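You operate a simulated robot arm through the tools that you are given. There is no shell and no other tool. Be economical: measure what you need, move in short steps, check, and stop when the job is done.

Carry out the task below with a simulated robot arm. There is one attempt and no reset: what you move stays moved.

TASK
Fetch the blue-handled jug and set it on top of the hawk rest.
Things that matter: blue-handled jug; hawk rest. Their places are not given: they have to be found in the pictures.

It is judged by the outcome, as a careful person would: the job done as asked, and still so three seconds after it is handed in. It fails if anything else is knocked over, pushed out of place, dropped, spilled or broken.

THE ROBOT
A 6-joint arm with a two-finger parallel gripper, fixed in place. Base frame: the origin is at the foot of the arm, x ahead of it, y to its left, z up; the work surface is at about z = 0.74. Lengths are in m, angles in degrees, forces in N, time in s.
With the tool pointing down near the work surface it reaches from about 0.2 to 0.64 m from the base axis. Its first joint turns from -66.0 to 66.0 degrees. Payload 2.7 kg.
Tool frame: the origin (TCP) lies between the finger pads and is the grasp point; the fingertips stand 0.023 m ahead of it; z points along the fingers, y is the line along which they close. The gripper opens to 0.094 m. The fingers are 0.038 m wide and 0.01 m thick; the gripper's body (0.054 by 0.096 m) begins 0.039 m behind the TCP.
Orientation is told as [roll, pitch, yaw] about the base's x, y, z axes, in that order, counted from this pose: with the fingers straight down and closing along the base's y, the tool's x points along the base's -x, its y along +y and its z along -z.

THE INTERFACE
- The arm moves only by the tool nudge_tool. Its argument "rows" is a list of rows, each an object of numbers (a shift or turn left out is 0, a gripper value left out holds the last): "tx", "ty", "tz": the shift along the tool's x, y, z in m; "wx", "wy", "wz": the turn, a rotation vector about the tool's x, y, z in degrees; "grip": the opening, from 0 (shut) to 1 (fully open). In form: [{"tx": .., "ty": .., "tz": .., "wx": .., "wy": .., "wz": .., "grip": ..}, ...]. A call has 1 to 8 rows; each row shifts and turns the commanded pose from where the row before left it, along the tool's axes as they then stand. A row lasts 0.2 s, in which the tool goes at most 0.05 m and 8.6 degrees; a call with a longer step from one row to the next is refused whole, and so is a gripper value outside its range. A pose out of reach is approached as far as the arm can. The call stops where the force on the tool passes 40 N (or 10 N more than at its start, if that is more) or the arm is blocked; 0.2 s more then pass. The fingers move at their own pace (about 0.045 m/s each) and stop on an object; they squeeze with about 45 N. The grip force told is the motor's: it shows also when the fingers shut on nothing. Time passes only in rows, and 0.2 s behind the last, so rows that do not move let the fingers close. It gives the time, the measured TCP pose, the force on the tool (base axes), the opening and the grip force at its end, in the units of the frame above (readings bear some noise), and new pictures: "views" is both (left out), scene, wrist or none.
- Cameras (640 x 400 px; columns grow to the right, rows downward): "scene" is fixed at [0.0745, -0.4254, 1.4232]; the picture's right is [0.81, -0.59, 0.00], its down [-0.23, -0.32, -0.92] and it looks along [0.54, 0.74, -0.40] (base axes); focal length 359 px, centre (320, 200). "wrist" rides on the gripper at [-0.039, 0, -0.044] in the tool frame; the picture's right is [0.00, -1.00, 0.00], its down [0.97, 0.00, -0.24] and it looks along [0.24, 0.00, 0.97] (tool axes); focal length 218 px, centre (320, 200).
- measure_at(camera, pixels): for up to 12 pixels [column, row] of the newest picture of that camera ("zoom" is the newest enlarged one), the place [x, y, z] in the base frame of the surface seen there, good to about 0.002 m. No time passes.
- inspect(camera, box): a new picture of the part [left, top, right, bottom] of that camera's present view, enlarged. No time passes.
- hand_in(): hands the job in; it is judged then, once.

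Work in short steps. Measure before you move; look again where a grasp or a placing could have gone wrong, and mend it. You have 60 turns and 120 pictures in all, the two below and enlarged ones among them. Open the gripper and draw the arm clear of the work before you hand the job in, unless the task says otherwise; then end with one line.

The tools are called after "Call:" as a command line: name --argument value ..., lists and objects as JSON in quotes. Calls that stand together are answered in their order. nudge_tool: Moves the arm, as the interface text tells. Its arguments: {"type":"object","properties":{"rows":{"type":"array"},"views":{"type":"string","enum":["both","scene","wrist","none"]}},"required":["rows"]} The other tools are called the same way: measure_at (camera, pixels) gives the place of the surface under pixels of a picture; inspect (camera, box) takes an enlarged picture of a part of a camera's view; hand_in () hands the job in.

At the start:

```text
time_s: 0.0
position: [0.2721, 0.1806, 1.0901]
orientation: [0.0, -0.1, -0.1]
contact_force: [-0.5, 0.6, -0.2]
grip_width: 0.0938
grip_force: 0.2
```

scene: 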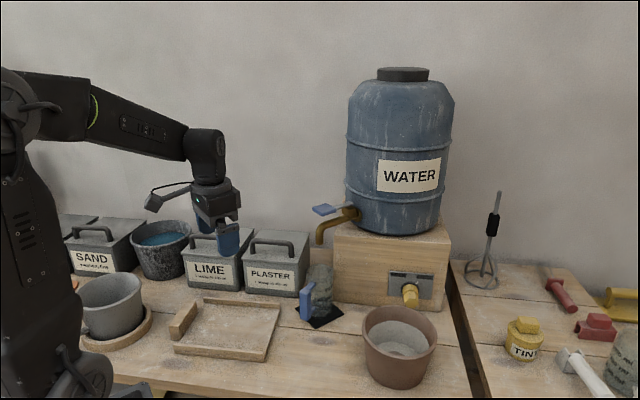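
wrist: 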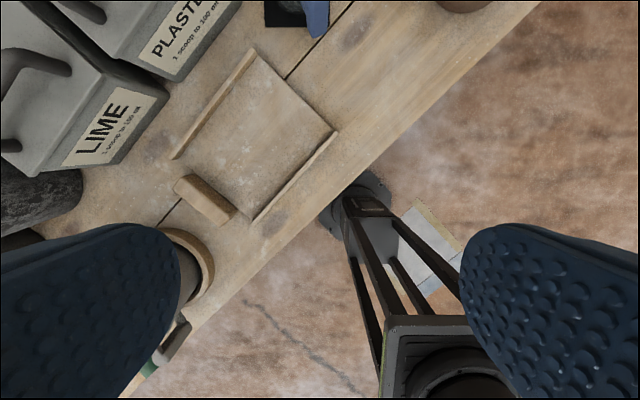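

The jug with a blue handle appears near scene (318,290) and a low wooden tray near (228,330); I enlarge both.

Call:
inspect --camera "scene" --box '[270, 240, 370, 340]'

Call:
inspect --camera "scene" --box '[60, 270, 300, 400]'

Call:
measure_at --camera "scene" --pixels '[[320, 268], [320, 285], [307, 290], [307, 305], [307, 317], [318, 324], [342, 315], [230, 325], [175, 349], [263, 360], [280, 308], [205, 300]]'

```text
4.00 times, centred on (320, 290) of scene
```

zoom: 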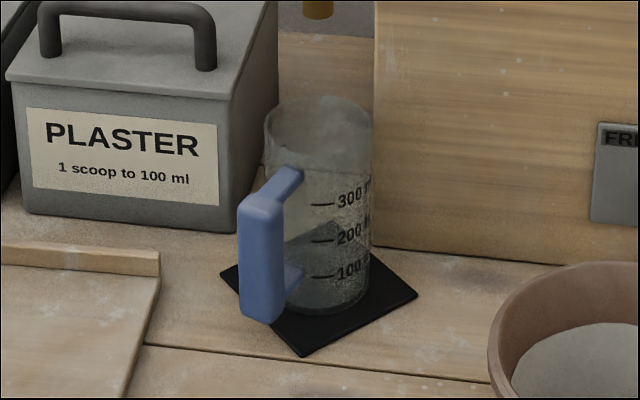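

```text
2.67 times, centred on (180, 335) of scene
```

zoom: 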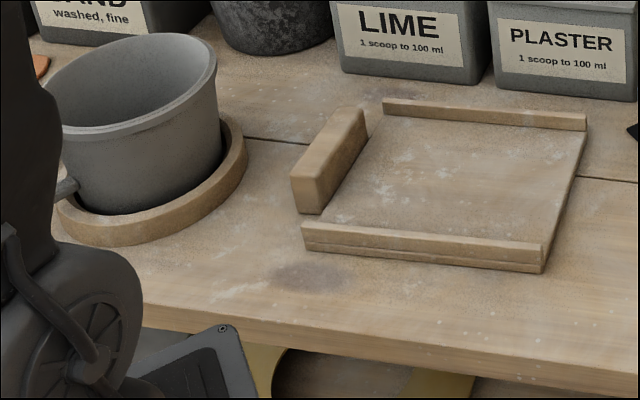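

```text
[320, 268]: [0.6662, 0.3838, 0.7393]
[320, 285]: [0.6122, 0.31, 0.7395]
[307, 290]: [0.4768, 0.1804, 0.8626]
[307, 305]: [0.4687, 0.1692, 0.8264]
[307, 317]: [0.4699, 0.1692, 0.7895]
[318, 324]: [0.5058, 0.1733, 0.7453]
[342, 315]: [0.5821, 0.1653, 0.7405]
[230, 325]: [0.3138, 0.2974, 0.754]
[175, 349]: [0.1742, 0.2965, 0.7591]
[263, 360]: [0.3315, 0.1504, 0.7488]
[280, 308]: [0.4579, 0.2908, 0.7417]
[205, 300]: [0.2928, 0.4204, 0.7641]
```

Call:
measure_at --camera "scene" --pixels '[[295.5, 307.5], [315.7, 328], [343, 313.5], [320, 241], [323, 209], [352, 215], [335, 228], [334, 300], [303, 285], [246, 245], [291, 245], [300, 293]]'

Call:
measure_at --camera "scene" --pixels '[[206, 308], [278, 316], [278, 319], [175, 355], [264, 362], [260, 345], [200, 345], [220, 330], [198, 305], [183, 330], [240, 335], [270, 325]]'

Call:
inspect --camera "wrist" --box '[200, 0, 360, 100]'

```text
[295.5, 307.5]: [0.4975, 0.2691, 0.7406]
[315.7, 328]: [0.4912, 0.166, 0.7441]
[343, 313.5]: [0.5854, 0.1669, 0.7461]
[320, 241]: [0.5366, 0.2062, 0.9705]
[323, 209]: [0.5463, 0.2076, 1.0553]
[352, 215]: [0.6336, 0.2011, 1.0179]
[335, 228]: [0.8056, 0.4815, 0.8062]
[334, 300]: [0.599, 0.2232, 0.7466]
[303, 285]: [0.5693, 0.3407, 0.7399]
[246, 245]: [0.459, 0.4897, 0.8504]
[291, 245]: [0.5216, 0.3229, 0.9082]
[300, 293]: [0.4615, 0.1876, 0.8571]
```

```text
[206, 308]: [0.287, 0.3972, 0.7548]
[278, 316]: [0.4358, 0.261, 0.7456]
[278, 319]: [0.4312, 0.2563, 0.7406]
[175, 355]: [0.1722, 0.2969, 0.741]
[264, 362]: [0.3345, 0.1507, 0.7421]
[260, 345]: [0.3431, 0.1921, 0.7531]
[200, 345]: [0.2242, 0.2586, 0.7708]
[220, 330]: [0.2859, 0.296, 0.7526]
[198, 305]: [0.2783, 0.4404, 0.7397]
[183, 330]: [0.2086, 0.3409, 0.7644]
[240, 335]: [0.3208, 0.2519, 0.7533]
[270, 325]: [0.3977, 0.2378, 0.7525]
```

```text
4.00 times, centred on (280, 50) of wrist
```

zoom: 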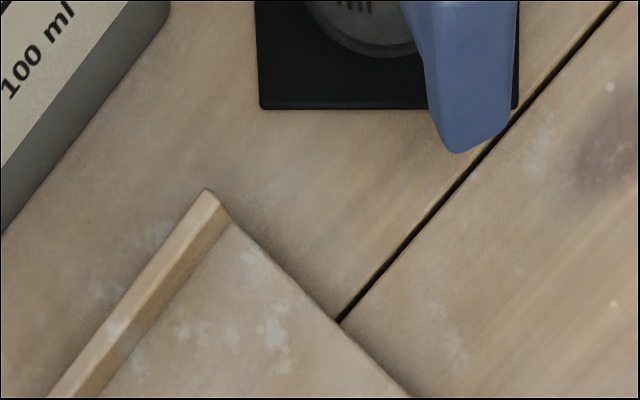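

The spout tip (~[0.537,0.206,0.97]) hangs directly above the jug (axis ≈[0.54,0.217]), so a top-down grasp is out. The handle (~[0.47,0.178], z 0.785–0.865) faces the base, so I yaw ~25° and tilt the tool forward to take it from the side.

Call:
nudge_tool --rows '[{"wz": -8.5, "grip": 1}, {"wz": -8.5}, {"wz": -8.5}, {"wy": -8.5}, {"wy": -8.5}, {"wy": -8.5}, {"wy": -8.5}, {"wy": -8.5}]'

```text
time_s: 1.8
position: [0.2736, 0.1822, 1.0924]
orientation: [0.1, -42.3, 25.6]
contact_force: [0.0, 0.3, 0.2]
grip_width: 0.0939
grip_force: 0.0
out of reach, approached as far as the arm can: row 8
```

scene: 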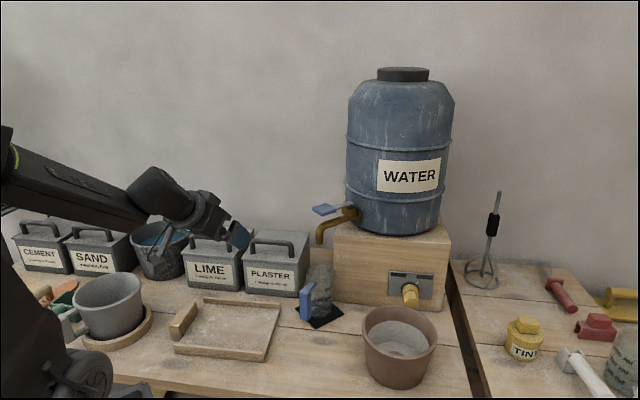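
wrist: 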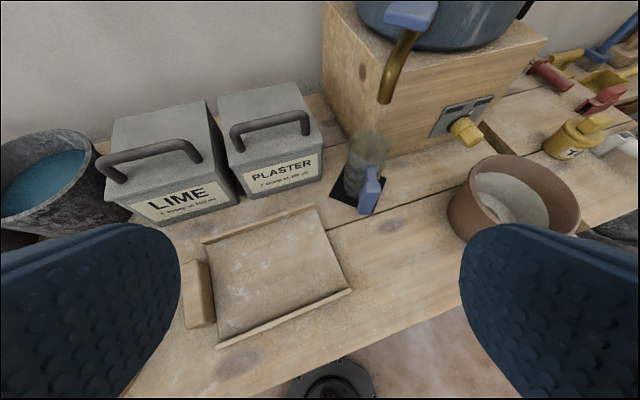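

Call:
nudge_tool --rows '[{"tz": 0.04, "ty": -0.015, "tx": 0.007}, {"tz": 0.04, "ty": -0.015, "tx": 0.007}, {"tz": 0.04, "ty": -0.015, "tx": 0.007}, {"tz": 0.04, "ty": -0.015, "tx": 0.007}, {"ty": -0.02, "tx": 0.01}]'

Call:
inspect --camera "wrist" --box '[240, 60, 400, 220]'

```text
time_s: 3.0
position: [0.3227, 0.1631, 1.0607]
orientation: [0.0, -42.4, 25.5]
contact_force: [-0.1, 0.3, -0.9]
grip_width: 0.0942
grip_force: 0.1
out of reach, approached as far as the arm can: row 1, 2, 3, 4, 5
```

scene: 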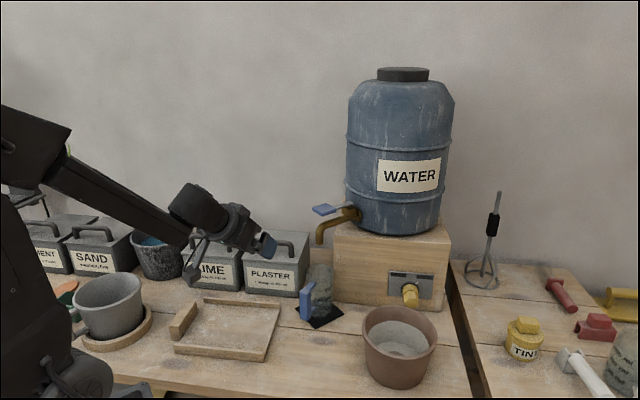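
wrist: 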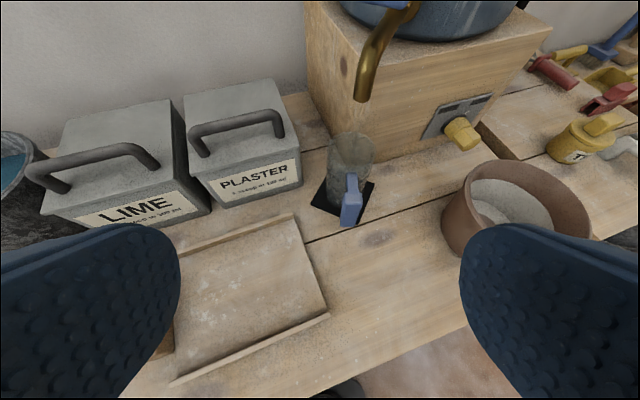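

```text
2.50 times, centred on (320, 140) of wrist
```

zoom: 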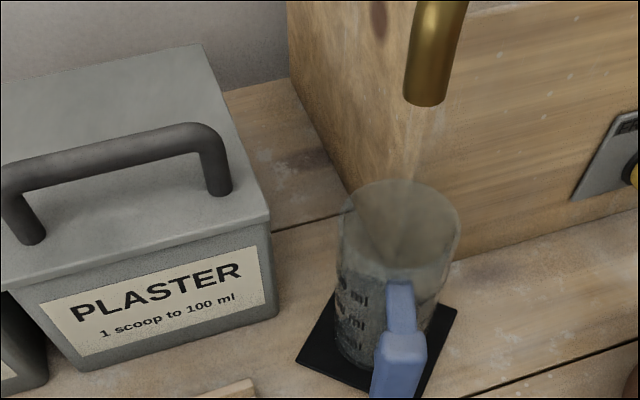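

The arm only got part of the way; I let it settle to see where it ends up.

Call:
nudge_tool --rows '[{"tz": 0.0}, {"tz": 0.0}]' --views "none"

Call:
measure_at --camera "zoom" --pixels '[[404, 345], [401, 290], [401, 310], [400, 380], [424, 370], [425, 103]]'

```text
time_s: 3.6
position: [0.3238, 0.1637, 1.0613]
orientation: [0.0, -42.3, 25.6]
contact_force: [0.5, -0.6, 0.0]
grip_width: 0.094
grip_force: 0.0
```

```text
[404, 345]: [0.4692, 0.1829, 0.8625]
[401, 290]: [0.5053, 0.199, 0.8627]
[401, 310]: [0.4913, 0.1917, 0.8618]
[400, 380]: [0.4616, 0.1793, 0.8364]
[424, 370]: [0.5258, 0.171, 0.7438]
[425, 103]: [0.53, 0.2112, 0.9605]
```

Call:
nudge_tool --rows '[{"tx": 0.0268, "tz": 0.0297}, {"tx": 0.0268, "tz": 0.0297}, {"tx": 0.0268, "tz": 0.0297}]' --views "none"

```text
time_s: 4.4
position: [0.3237, 0.1694, 1.0579]
orientation: [-0.1, -42.4, 25.4]
contact_force: [-0.2, -0.3, -0.3]
grip_width: 0.0942
grip_force: 0.0
out of reach, approached as far as the arm can: row 1, 2, 3
```

Straight down is blocked by a joint limit here; I try extending outwards horizontally first.

Call:
nudge_tool --rows '[{"tx": -0.0297, "tz": 0.0268}, {"tx": -0.0297, "tz": 0.0268}]' --views "none"

```text
time_s: 5.0
position: [0.3963, 0.2069, 1.058]
orientation: [0.0, -42.5, 25.6]
contact_force: [0.4, 0.5, -0.1]
grip_width: 0.0941
grip_force: 0.0
```

Call:
nudge_tool --rows '[{"tx": 0.0268, "tz": 0.0297}, {"tx": 0.0268, "tz": 0.0297}]' --views "none"

```text
time_s: 5.6
position: [0.3958, 0.2054, 1.0591]
orientation: [-0.1, -42.5, 25.5]
contact_force: [-0.1, 0.2, 0.5]
grip_width: 0.0941
grip_force: 0.0
out of reach, approached as far as the arm can: row 1, 2
```

The descent limit looks like a wrist-bend limit, so I reduce tilt to ~20°, which still leans the gripper away from the tap, and then descend.

Call:
nudge_tool --rows '[{"wy": 7.4}, {"wy": 7.4}, {"wy": 7.4}, {"tx": 0.0137, "tz": 0.0376}, {"tx": 0.0137, "tz": 0.0376}]' --views "none"

```text
time_s: 6.8
position: [0.3952, 0.2087, 0.982]
orientation: [-0.1, -20.3, 25.5]
contact_force: [-0.2, -0.2, -0.8]
grip_width: 0.094
grip_force: 0.0
out of reach, approached as far as the arm can: row 1
```

Call:
nudge_tool --rows '[{"ty": -0.0277}, {"ty": -0.0277}, {"tz": 0.0335, "tx": -0.0012}, {"tz": 0.0335, "tx": -0.0013}]'

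Call:
inspect --camera "wrist" --box '[240, 60, 400, 220]'

```text
time_s: 7.8
position: [0.445, 0.1676, 0.9185]
orientation: [-0.1, -20.3, 25.5]
contact_force: [-0.7, -0.3, 0.3]
grip_width: 0.094
grip_force: 0.0
```

scene: 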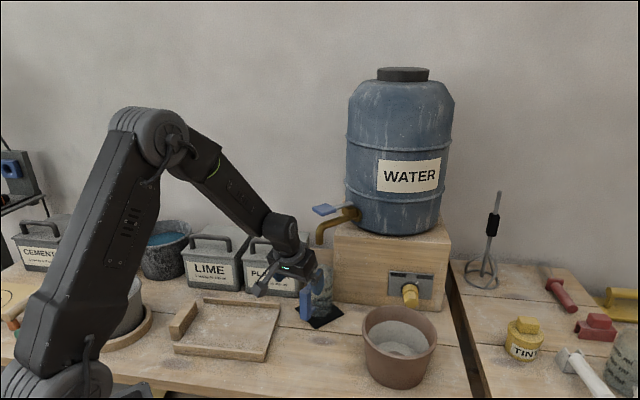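
wrist: 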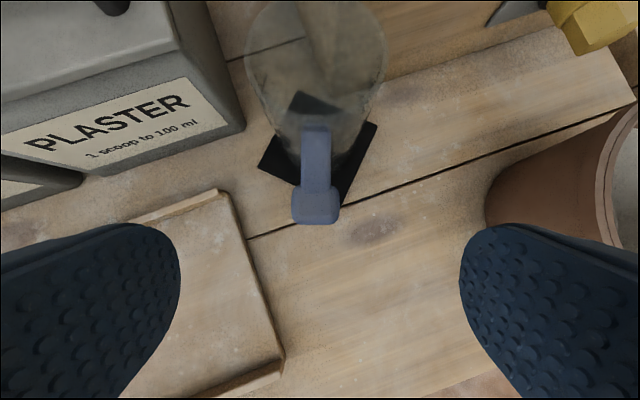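

```text
2.50 times, centred on (320, 140) of wrist
```

zoom: 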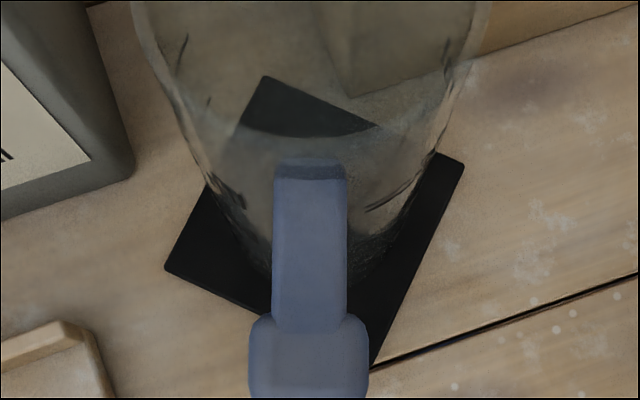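

Call:
measure_at --camera "wrist" --pixels '[[316, 130], [316, 160], [316, 190], [300, 200], [332, 200], [316, 212], [316, 220]]'

```text
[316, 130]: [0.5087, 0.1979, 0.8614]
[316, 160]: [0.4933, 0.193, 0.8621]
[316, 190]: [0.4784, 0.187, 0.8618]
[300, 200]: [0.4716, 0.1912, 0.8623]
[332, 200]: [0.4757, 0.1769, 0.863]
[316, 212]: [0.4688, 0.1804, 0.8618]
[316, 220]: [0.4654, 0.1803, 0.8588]
```

The handle is centred between the fingers (bar centre ≈[0.472,0.183], top z 0.862). I go straight along the tool axis and then close.

Call:
nudge_tool --rows '[{"tz": 0.03, "ty": 0.001}, {"tz": 0.03, "ty": 0.001}, {"tz": 0.027}]'

```text
time_s: 8.6
position: [0.4712, 0.1843, 0.8371]
orientation: [0.0, -20.3, 25.5]
contact_force: [0.0, -0.3, -0.4]
grip_width: 0.0939
grip_force: 0.0
```

scene: 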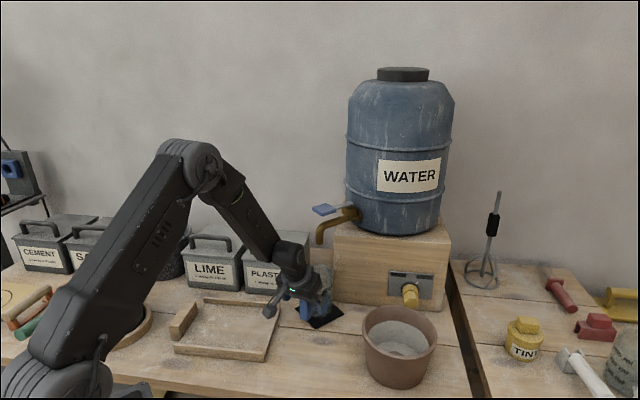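
wrist: 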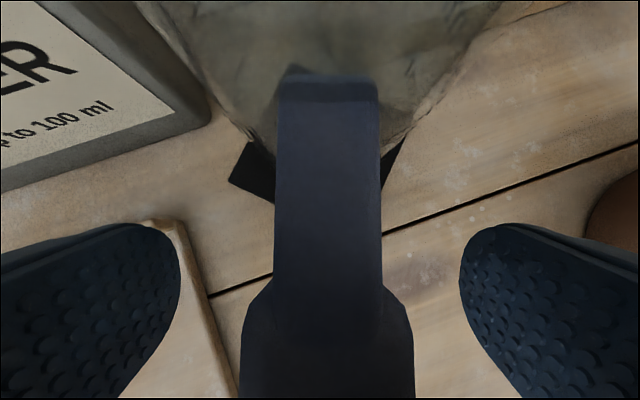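

Call:
nudge_tool --rows '[{"ty": -0.001, "grip": 0}, {"grip": 0}, {"grip": 0}, {"grip": 0}, {"grip": 0}, {"grip": 0}]' --views "wrist"

```text
time_s: 10.0
position: [0.4715, 0.1841, 0.8374]
orientation: [0.0, -20.4, 25.5]
contact_force: [-0.2, 0.8, -0.3]
grip_width: 0.0255
grip_force: 44.8
```

wrist: 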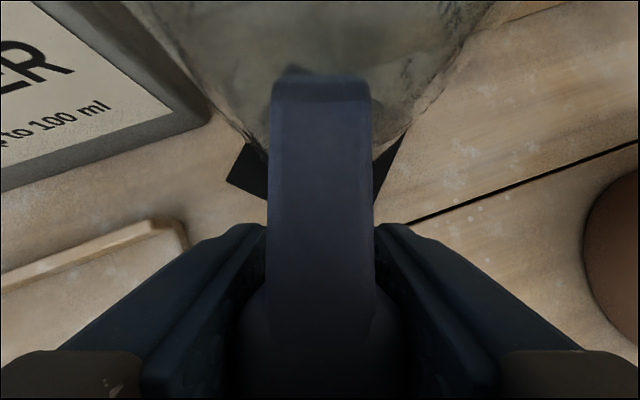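

Gripped at 0.0255 m. I lift gently straight up by 0.045 m (the spout has about 0.09 m clearance) and check.

Call:
nudge_tool --rows '[{"tx": -0.0035, "tz": -0.0094}, {"tx": -0.0035, "tz": -0.0094}, {"tx": -0.0035, "tz": -0.0094}, {"tx": -0.0035, "tz": -0.0094}, {"tx": -0.0017, "tz": -0.0047}]'

Call:
inspect --camera "scene" --box '[240, 220, 380, 340]'

```text
time_s: 11.2
position: [0.4728, 0.182, 0.8834]
orientation: [0.0, -20.3, 25.5]
contact_force: [-0.6, -1.0, -0.5]
grip_width: 0.0257
grip_force: 44.8
```

scene: 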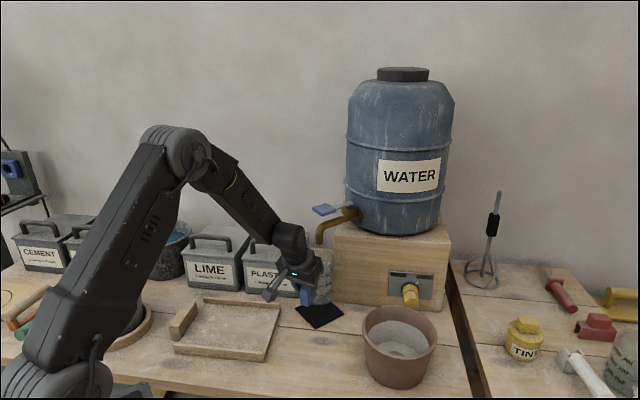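
wrist: 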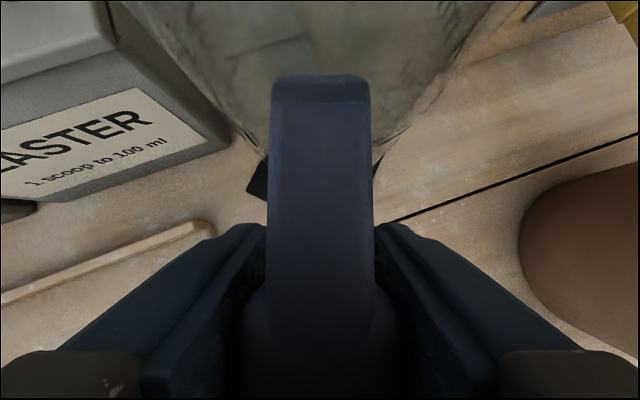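

```text
3.33 times, centred on (310, 280) of scene
```

zoom: 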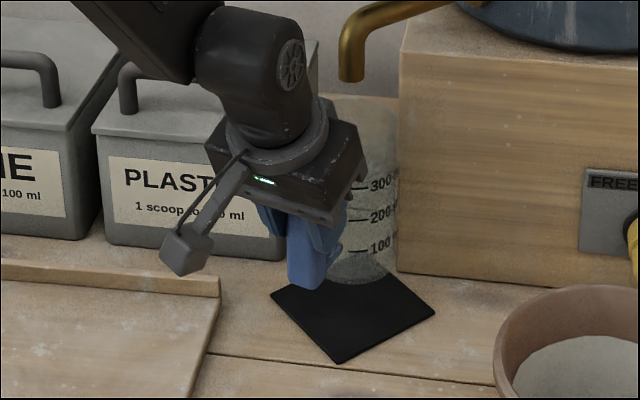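

The jug hangs upright and clear of the coaster. I carry it back towards the tray in steps, keeping orientation.

Call:
nudge_tool --rows '[{"tx": 0.0208, "ty": 0.0173, "tz": -0.009}, {"tx": 0.0208, "ty": 0.0173, "tz": -0.009}, {"tx": 0.0208, "ty": 0.0173, "tz": -0.009}, {"tx": 0.0208, "ty": 0.0173, "tz": -0.009}]'

```text
time_s: 12.2
position: [0.3643, 0.2043, 0.8882]
orientation: [0.2, -20.3, 25.4]
contact_force: [0.0, 0.5, -1.8]
grip_width: 0.0253
grip_force: 45.0
out of reach, approached as far as the arm can: row 4
```

scene: 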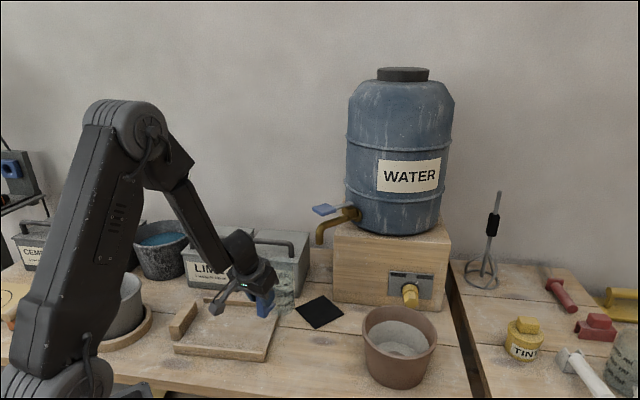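
wrist: 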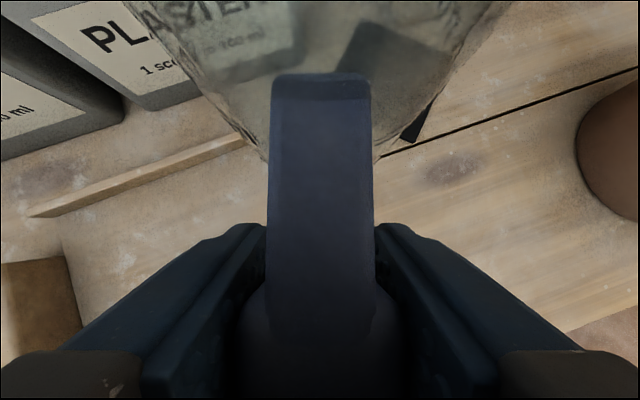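

Radial limit reached with this tilt, so I yaw the jug about the vertical (handle toward −y), which relaxes the forward tilt.

Call:
nudge_tool --rows '[{"wx": -2.78, "wz": -7.5}, {"wx": -2.78, "wz": -7.5}, {"wx": -2.78, "wz": -7.5}, {"wx": -2.78, "wz": -7.5}]'

```text
time_s: 13.2
position: [0.3693, 0.2075, 0.89]
orientation: [-0.2, -21.1, 54.1]
contact_force: [0.1, -0.9, -0.7]
grip_width: 0.0256
grip_force: 45.6
out of reach, approached as far as the arm can: row 1
```

scene: 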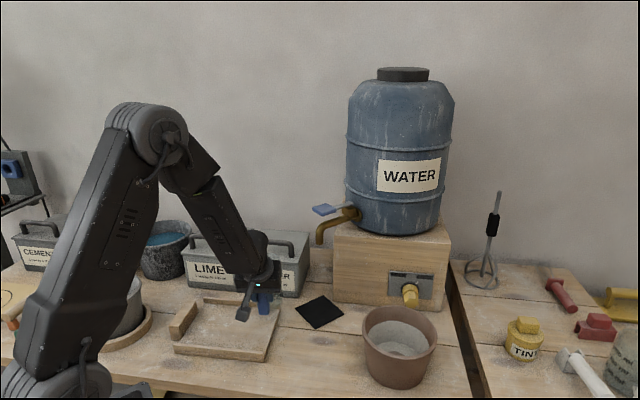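
wrist: 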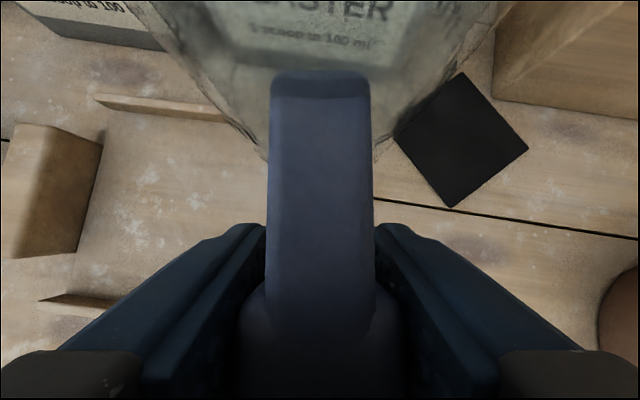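

Call:
nudge_tool --rows '[{"wx": -2.78, "wz": -7.5}, {"wx": -2.78, "wz": -7.5}, {"wx": -2.78, "wz": -7.5}, {"wx": -2.78, "wz": -7.5}]'

```text
time_s: 14.2
position: [0.3695, 0.2072, 0.8904]
orientation: [-0.9, -20.8, 86.3]
contact_force: [-0.2, -0.6, -0.8]
grip_width: 0.0257
grip_force: 44.5
```

scene: 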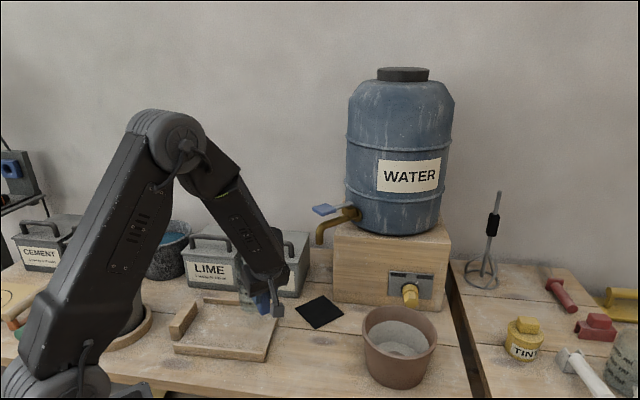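
wrist: 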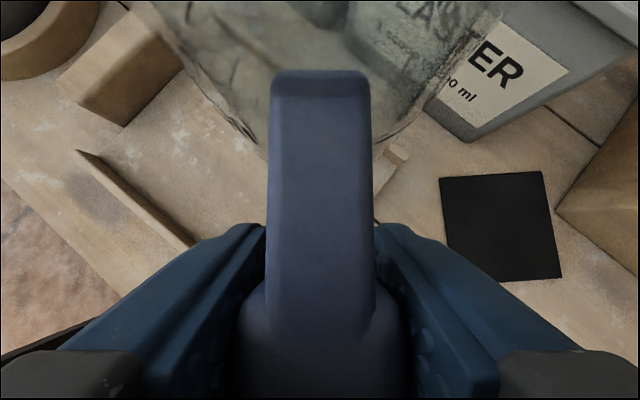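

The jug now faces away from the arm's fold; I square the small 1° roll and move it over the tray's middle (target axis ≈[0.318,0.262]).

Call:
nudge_tool --rows '[{"wx": -0.9, "wy": 0.4}, {"tx": 0.0077, "ty": 0.0182, "tz": -0.0029}, {"tx": 0.0077, "ty": 0.0182, "tz": -0.0029}, {"tx": 0.0077, "ty": 0.0182, "tz": -0.0029}]'

Call:
inspect --camera "scene" --box '[150, 220, 310, 380]'

```text
time_s: 15.2
position: [0.3124, 0.1887, 0.8917]
orientation: [0.1, -20.3, 86.3]
contact_force: [0.7, 0.6, -1.0]
grip_width: 0.0255
grip_force: 44.7
```

scene: 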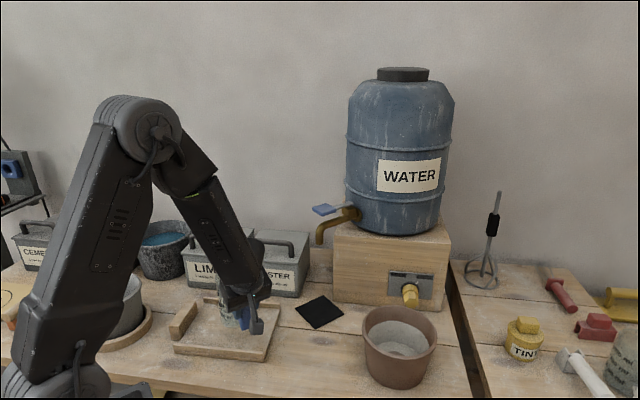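
wrist: 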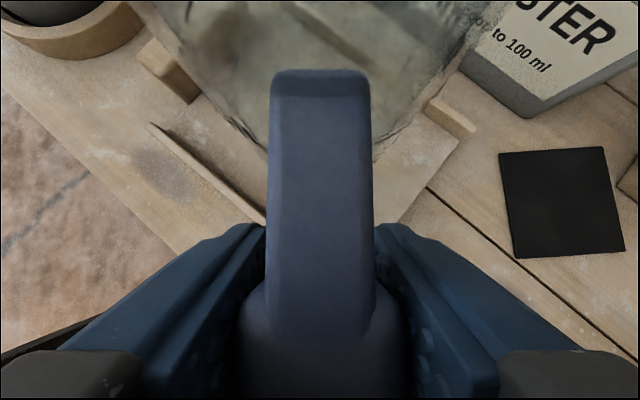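

```text
2.50 times, centred on (230, 300) of scene
```

zoom: 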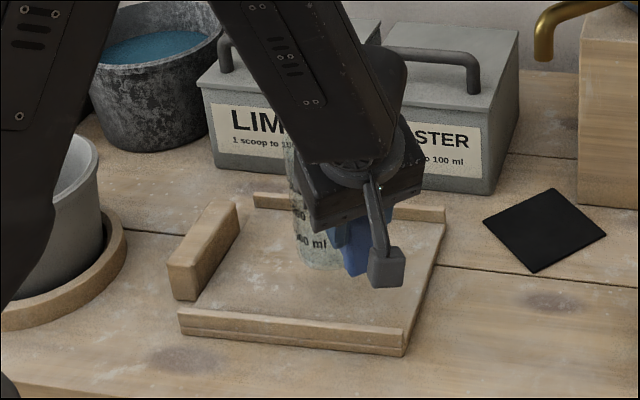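

Call:
measure_at --camera "zoom" --pixels '[[385, 275], [383, 285], [256, 197], [444, 210], [184, 312], [402, 332], [270, 285], [380, 310], [233, 215], [182, 275]]'

```text
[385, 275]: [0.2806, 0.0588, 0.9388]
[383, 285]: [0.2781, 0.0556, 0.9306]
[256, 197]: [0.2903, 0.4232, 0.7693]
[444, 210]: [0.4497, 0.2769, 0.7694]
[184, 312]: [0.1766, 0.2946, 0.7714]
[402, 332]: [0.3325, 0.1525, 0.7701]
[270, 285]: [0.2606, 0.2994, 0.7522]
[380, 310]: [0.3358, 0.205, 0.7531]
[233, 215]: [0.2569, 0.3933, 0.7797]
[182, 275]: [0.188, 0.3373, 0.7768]
```

Tray centre is ≈[0.312,0.287], floor z 0.753, and the jug bottom is at ≈0.80. I shift 12 mm forward, then lower 40 mm and finish in small steps.

Call:
nudge_tool --rows '[{"tx": -0.0112, "tz": 0.0042}, {"tx": 0.0035, "tz": 0.0094}, {"tx": 0.0035, "tz": 0.0094}, {"tx": 0.0035, "tz": 0.0094}, {"tx": 0.0035, "tz": 0.0094}]'

Call:
inspect --camera "scene" --box '[180, 260, 300, 380]'

```text
time_s: 16.4
position: [0.3131, 0.1965, 0.85]
orientation: [0.2, -20.4, 86.2]
contact_force: [-0.2, 0.2, -0.6]
grip_width: 0.0255
grip_force: 44.7
```

scene: 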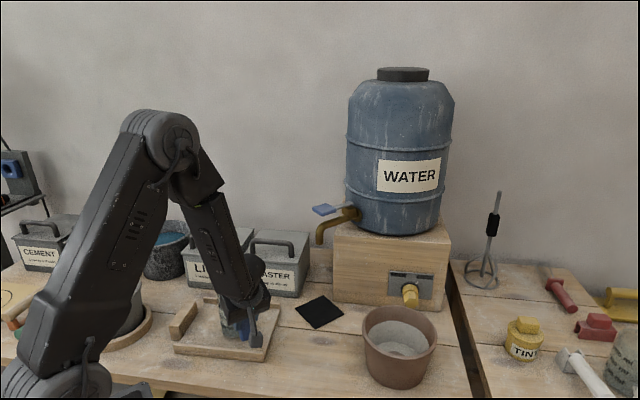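
wrist: 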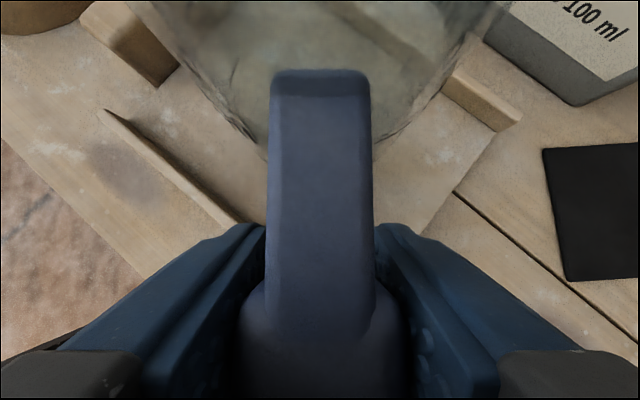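

```text
3.33 times, centred on (240, 320) of scene
```

zoom: 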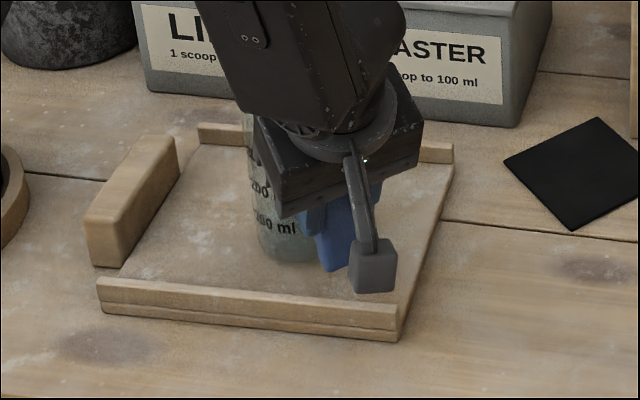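

Call:
nudge_tool --rows '[{"tx": 0.0007, "tz": 0.0019}, {"tx": 0.0005, "tz": 0.0014}, {}]' --views "none"

```text
time_s: 17.2
position: [0.3139, 0.1966, 0.8458]
orientation: [0.2, -20.5, 86.2]
contact_force: [0.5, 1.2, -1.1]
grip_width: 0.0255
grip_force: 45.0
```

Call:
nudge_tool --rows '[{"tx": 0.0003, "tz": 0.0009}, {"tx": 0.0003, "tz": 0.0009}, {}]' --views "none"

```text
time_s: 18.0
position: [0.3138, 0.1979, 0.8452]
orientation: [0.1, -20.5, 86.1]
contact_force: [-0.3, -0.4, -1.6]
grip_width: 0.0257
grip_force: 45.3
```

Call:
nudge_tool --rows '[{"tx": 0.0003, "tz": 0.0009}, {"tx": 0.0003, "tz": 0.0009}, {}]'

Call:
inspect --camera "scene" --box '[200, 280, 280, 360]'

```text
time_s: 18.8
position: [0.3156, 0.1996, 0.8447]
orientation: [0.0, -20.6, 86.2]
contact_force: [-6.2, -8.9, 32.9]
grip_width: 0.0256
grip_force: 45.1
```

scene: 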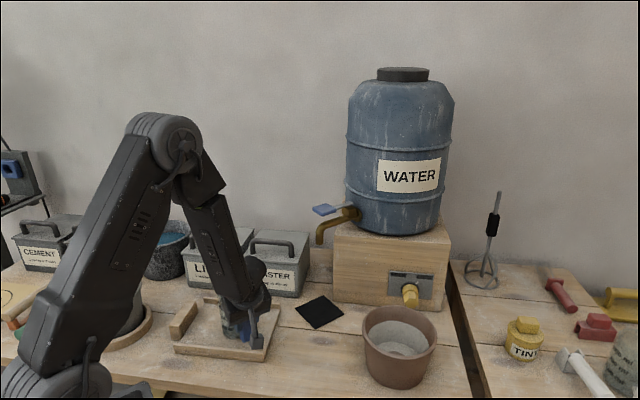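
wrist: 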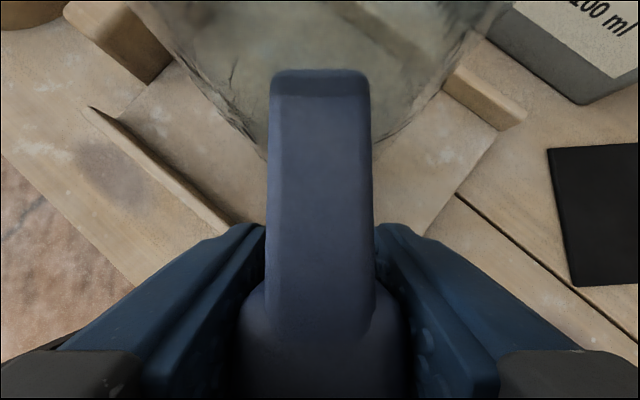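

```text
5.00 times, centred on (240, 320) of scene
```

zoom: 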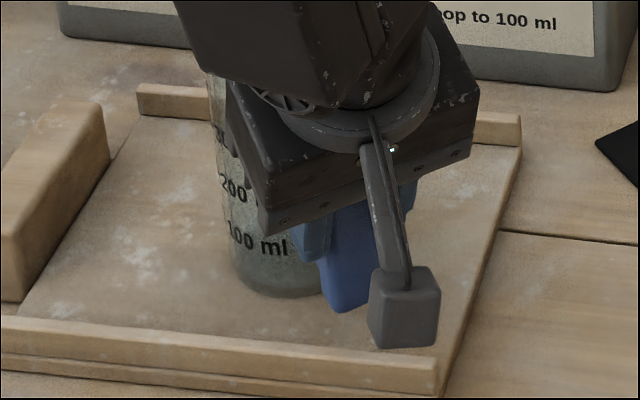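

Contact is felt (33 N up): the jug is standing on the tray. I relieve the press by about 1 mm and open.

Call:
nudge_tool --rows '[{"tx": -0.0004, "tz": -0.001}, {}]' --views "none"

```text
time_s: 19.4
position: [0.315, 0.1994, 0.8433]
orientation: [0.0, -20.4, 86.3]
contact_force: [1.8, 1.9, 18.3]
grip_width: 0.0258
grip_force: 45.2
```

Call:
nudge_tool --rows '[{"tx": -0.0003, "tz": -0.0009}, {}]' --views "none"

```text
time_s: 20.0
position: [0.3153, 0.1989, 0.8456]
orientation: [0.2, -20.3, 86.2]
contact_force: [2.8, 3.3, 9.9]
grip_width: 0.0258
grip_force: 44.7
```

Call:
nudge_tool --rows '[{"grip": 0.5}, {"grip": 0.9}, {"grip": 0.9}, {"grip": 0.9}, {"grip": 0.9}]'

```text
time_s: 21.2
position: [0.3148, 0.1982, 0.8453]
orientation: [0.1, -20.4, 86.2]
contact_force: [-0.2, -0.8, 0.4]
grip_width: 0.0847
grip_force: 0.1
```

scene: 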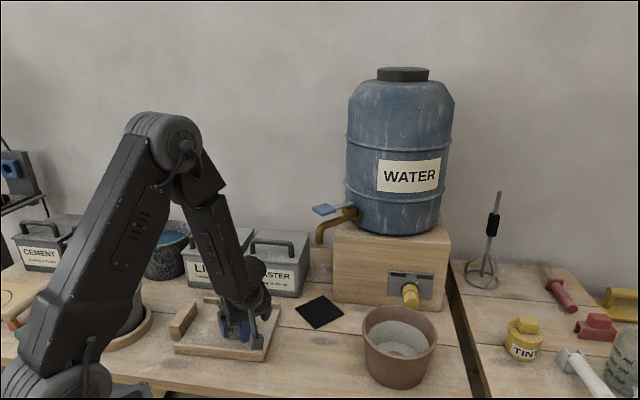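
wrist: 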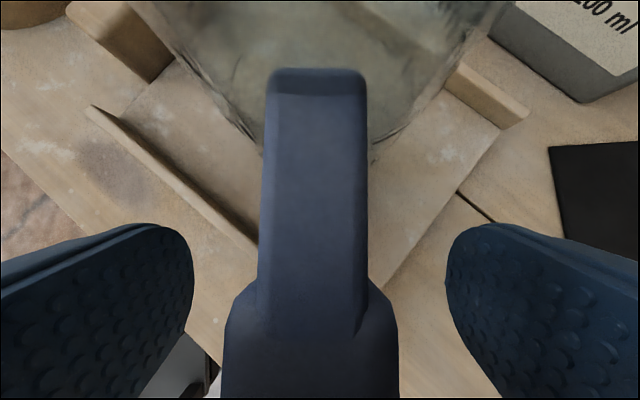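

The fingers are open and clear of the handle. I withdraw back along the tool axis.

Call:
nudge_tool --rows '[{"tz": -0.02}, {"tz": -0.03}, {"tz": -0.03}, {"tz": -0.04}, {"tz": -0.04}]'

Call:
inspect --camera "scene" --box '[160, 240, 300, 380]'

```text
time_s: 22.4
position: [0.3098, 0.1408, 0.9933]
orientation: [0.2, -20.3, 86.0]
contact_force: [0.5, 0.2, -0.2]
grip_width: 0.0845
grip_force: 0.1
```

scene: 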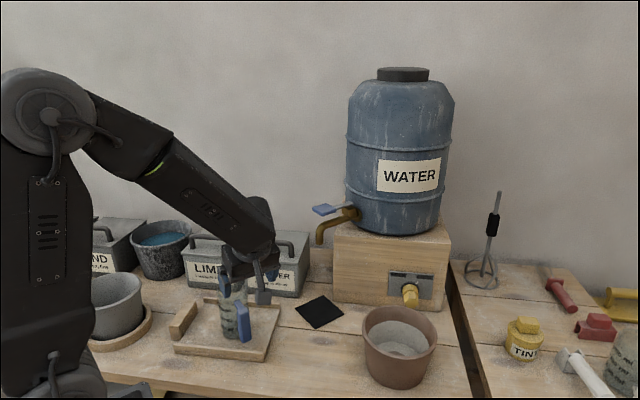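
wrist: 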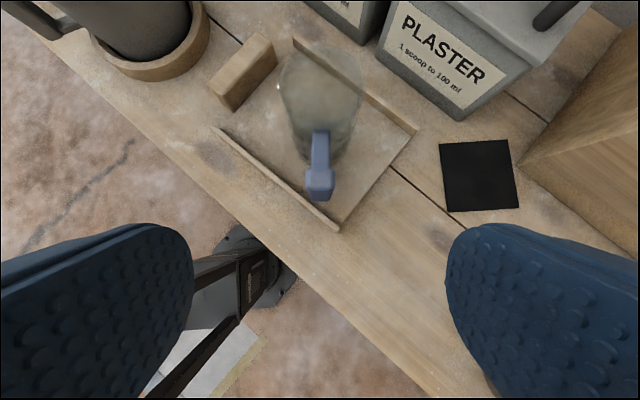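

```text
2.86 times, centred on (230, 310) of scene
```

zoom: 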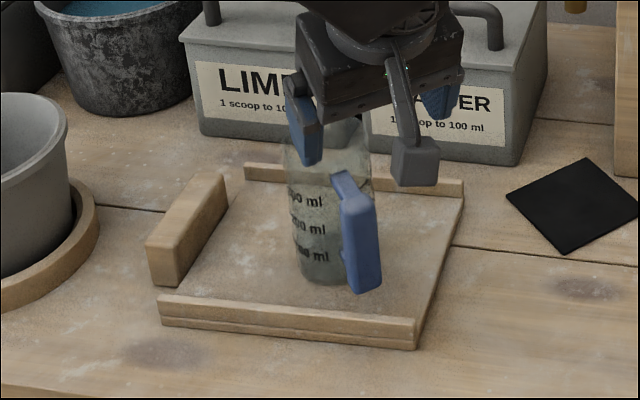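

The jug stands upright between the rails. I raise the arm further clear and take a last look.

Call:
nudge_tool --rows '[{"tz": -0.04}, {"tz": -0.04}, {}]' --views "scene"

```text
time_s: 23.2
position: [0.3102, 0.1148, 1.0705]
orientation: [0.1, -20.4, 86.1]
contact_force: [0.2, 0.0, 0.7]
grip_width: 0.0846
grip_force: 0.0
```

scene: 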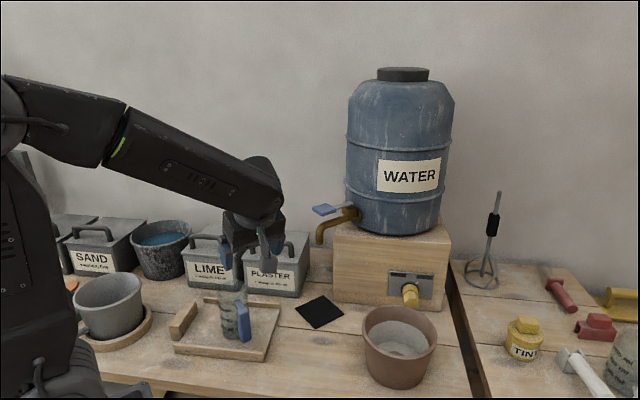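

Call:
hand_in

```text
The job is handed in.
```

The blue-handled jug is standing upright on the hawk rest, which I took to be the low wooden tray with side rails; nothing else looked moved in the last picture, and the gripper is open and clear.
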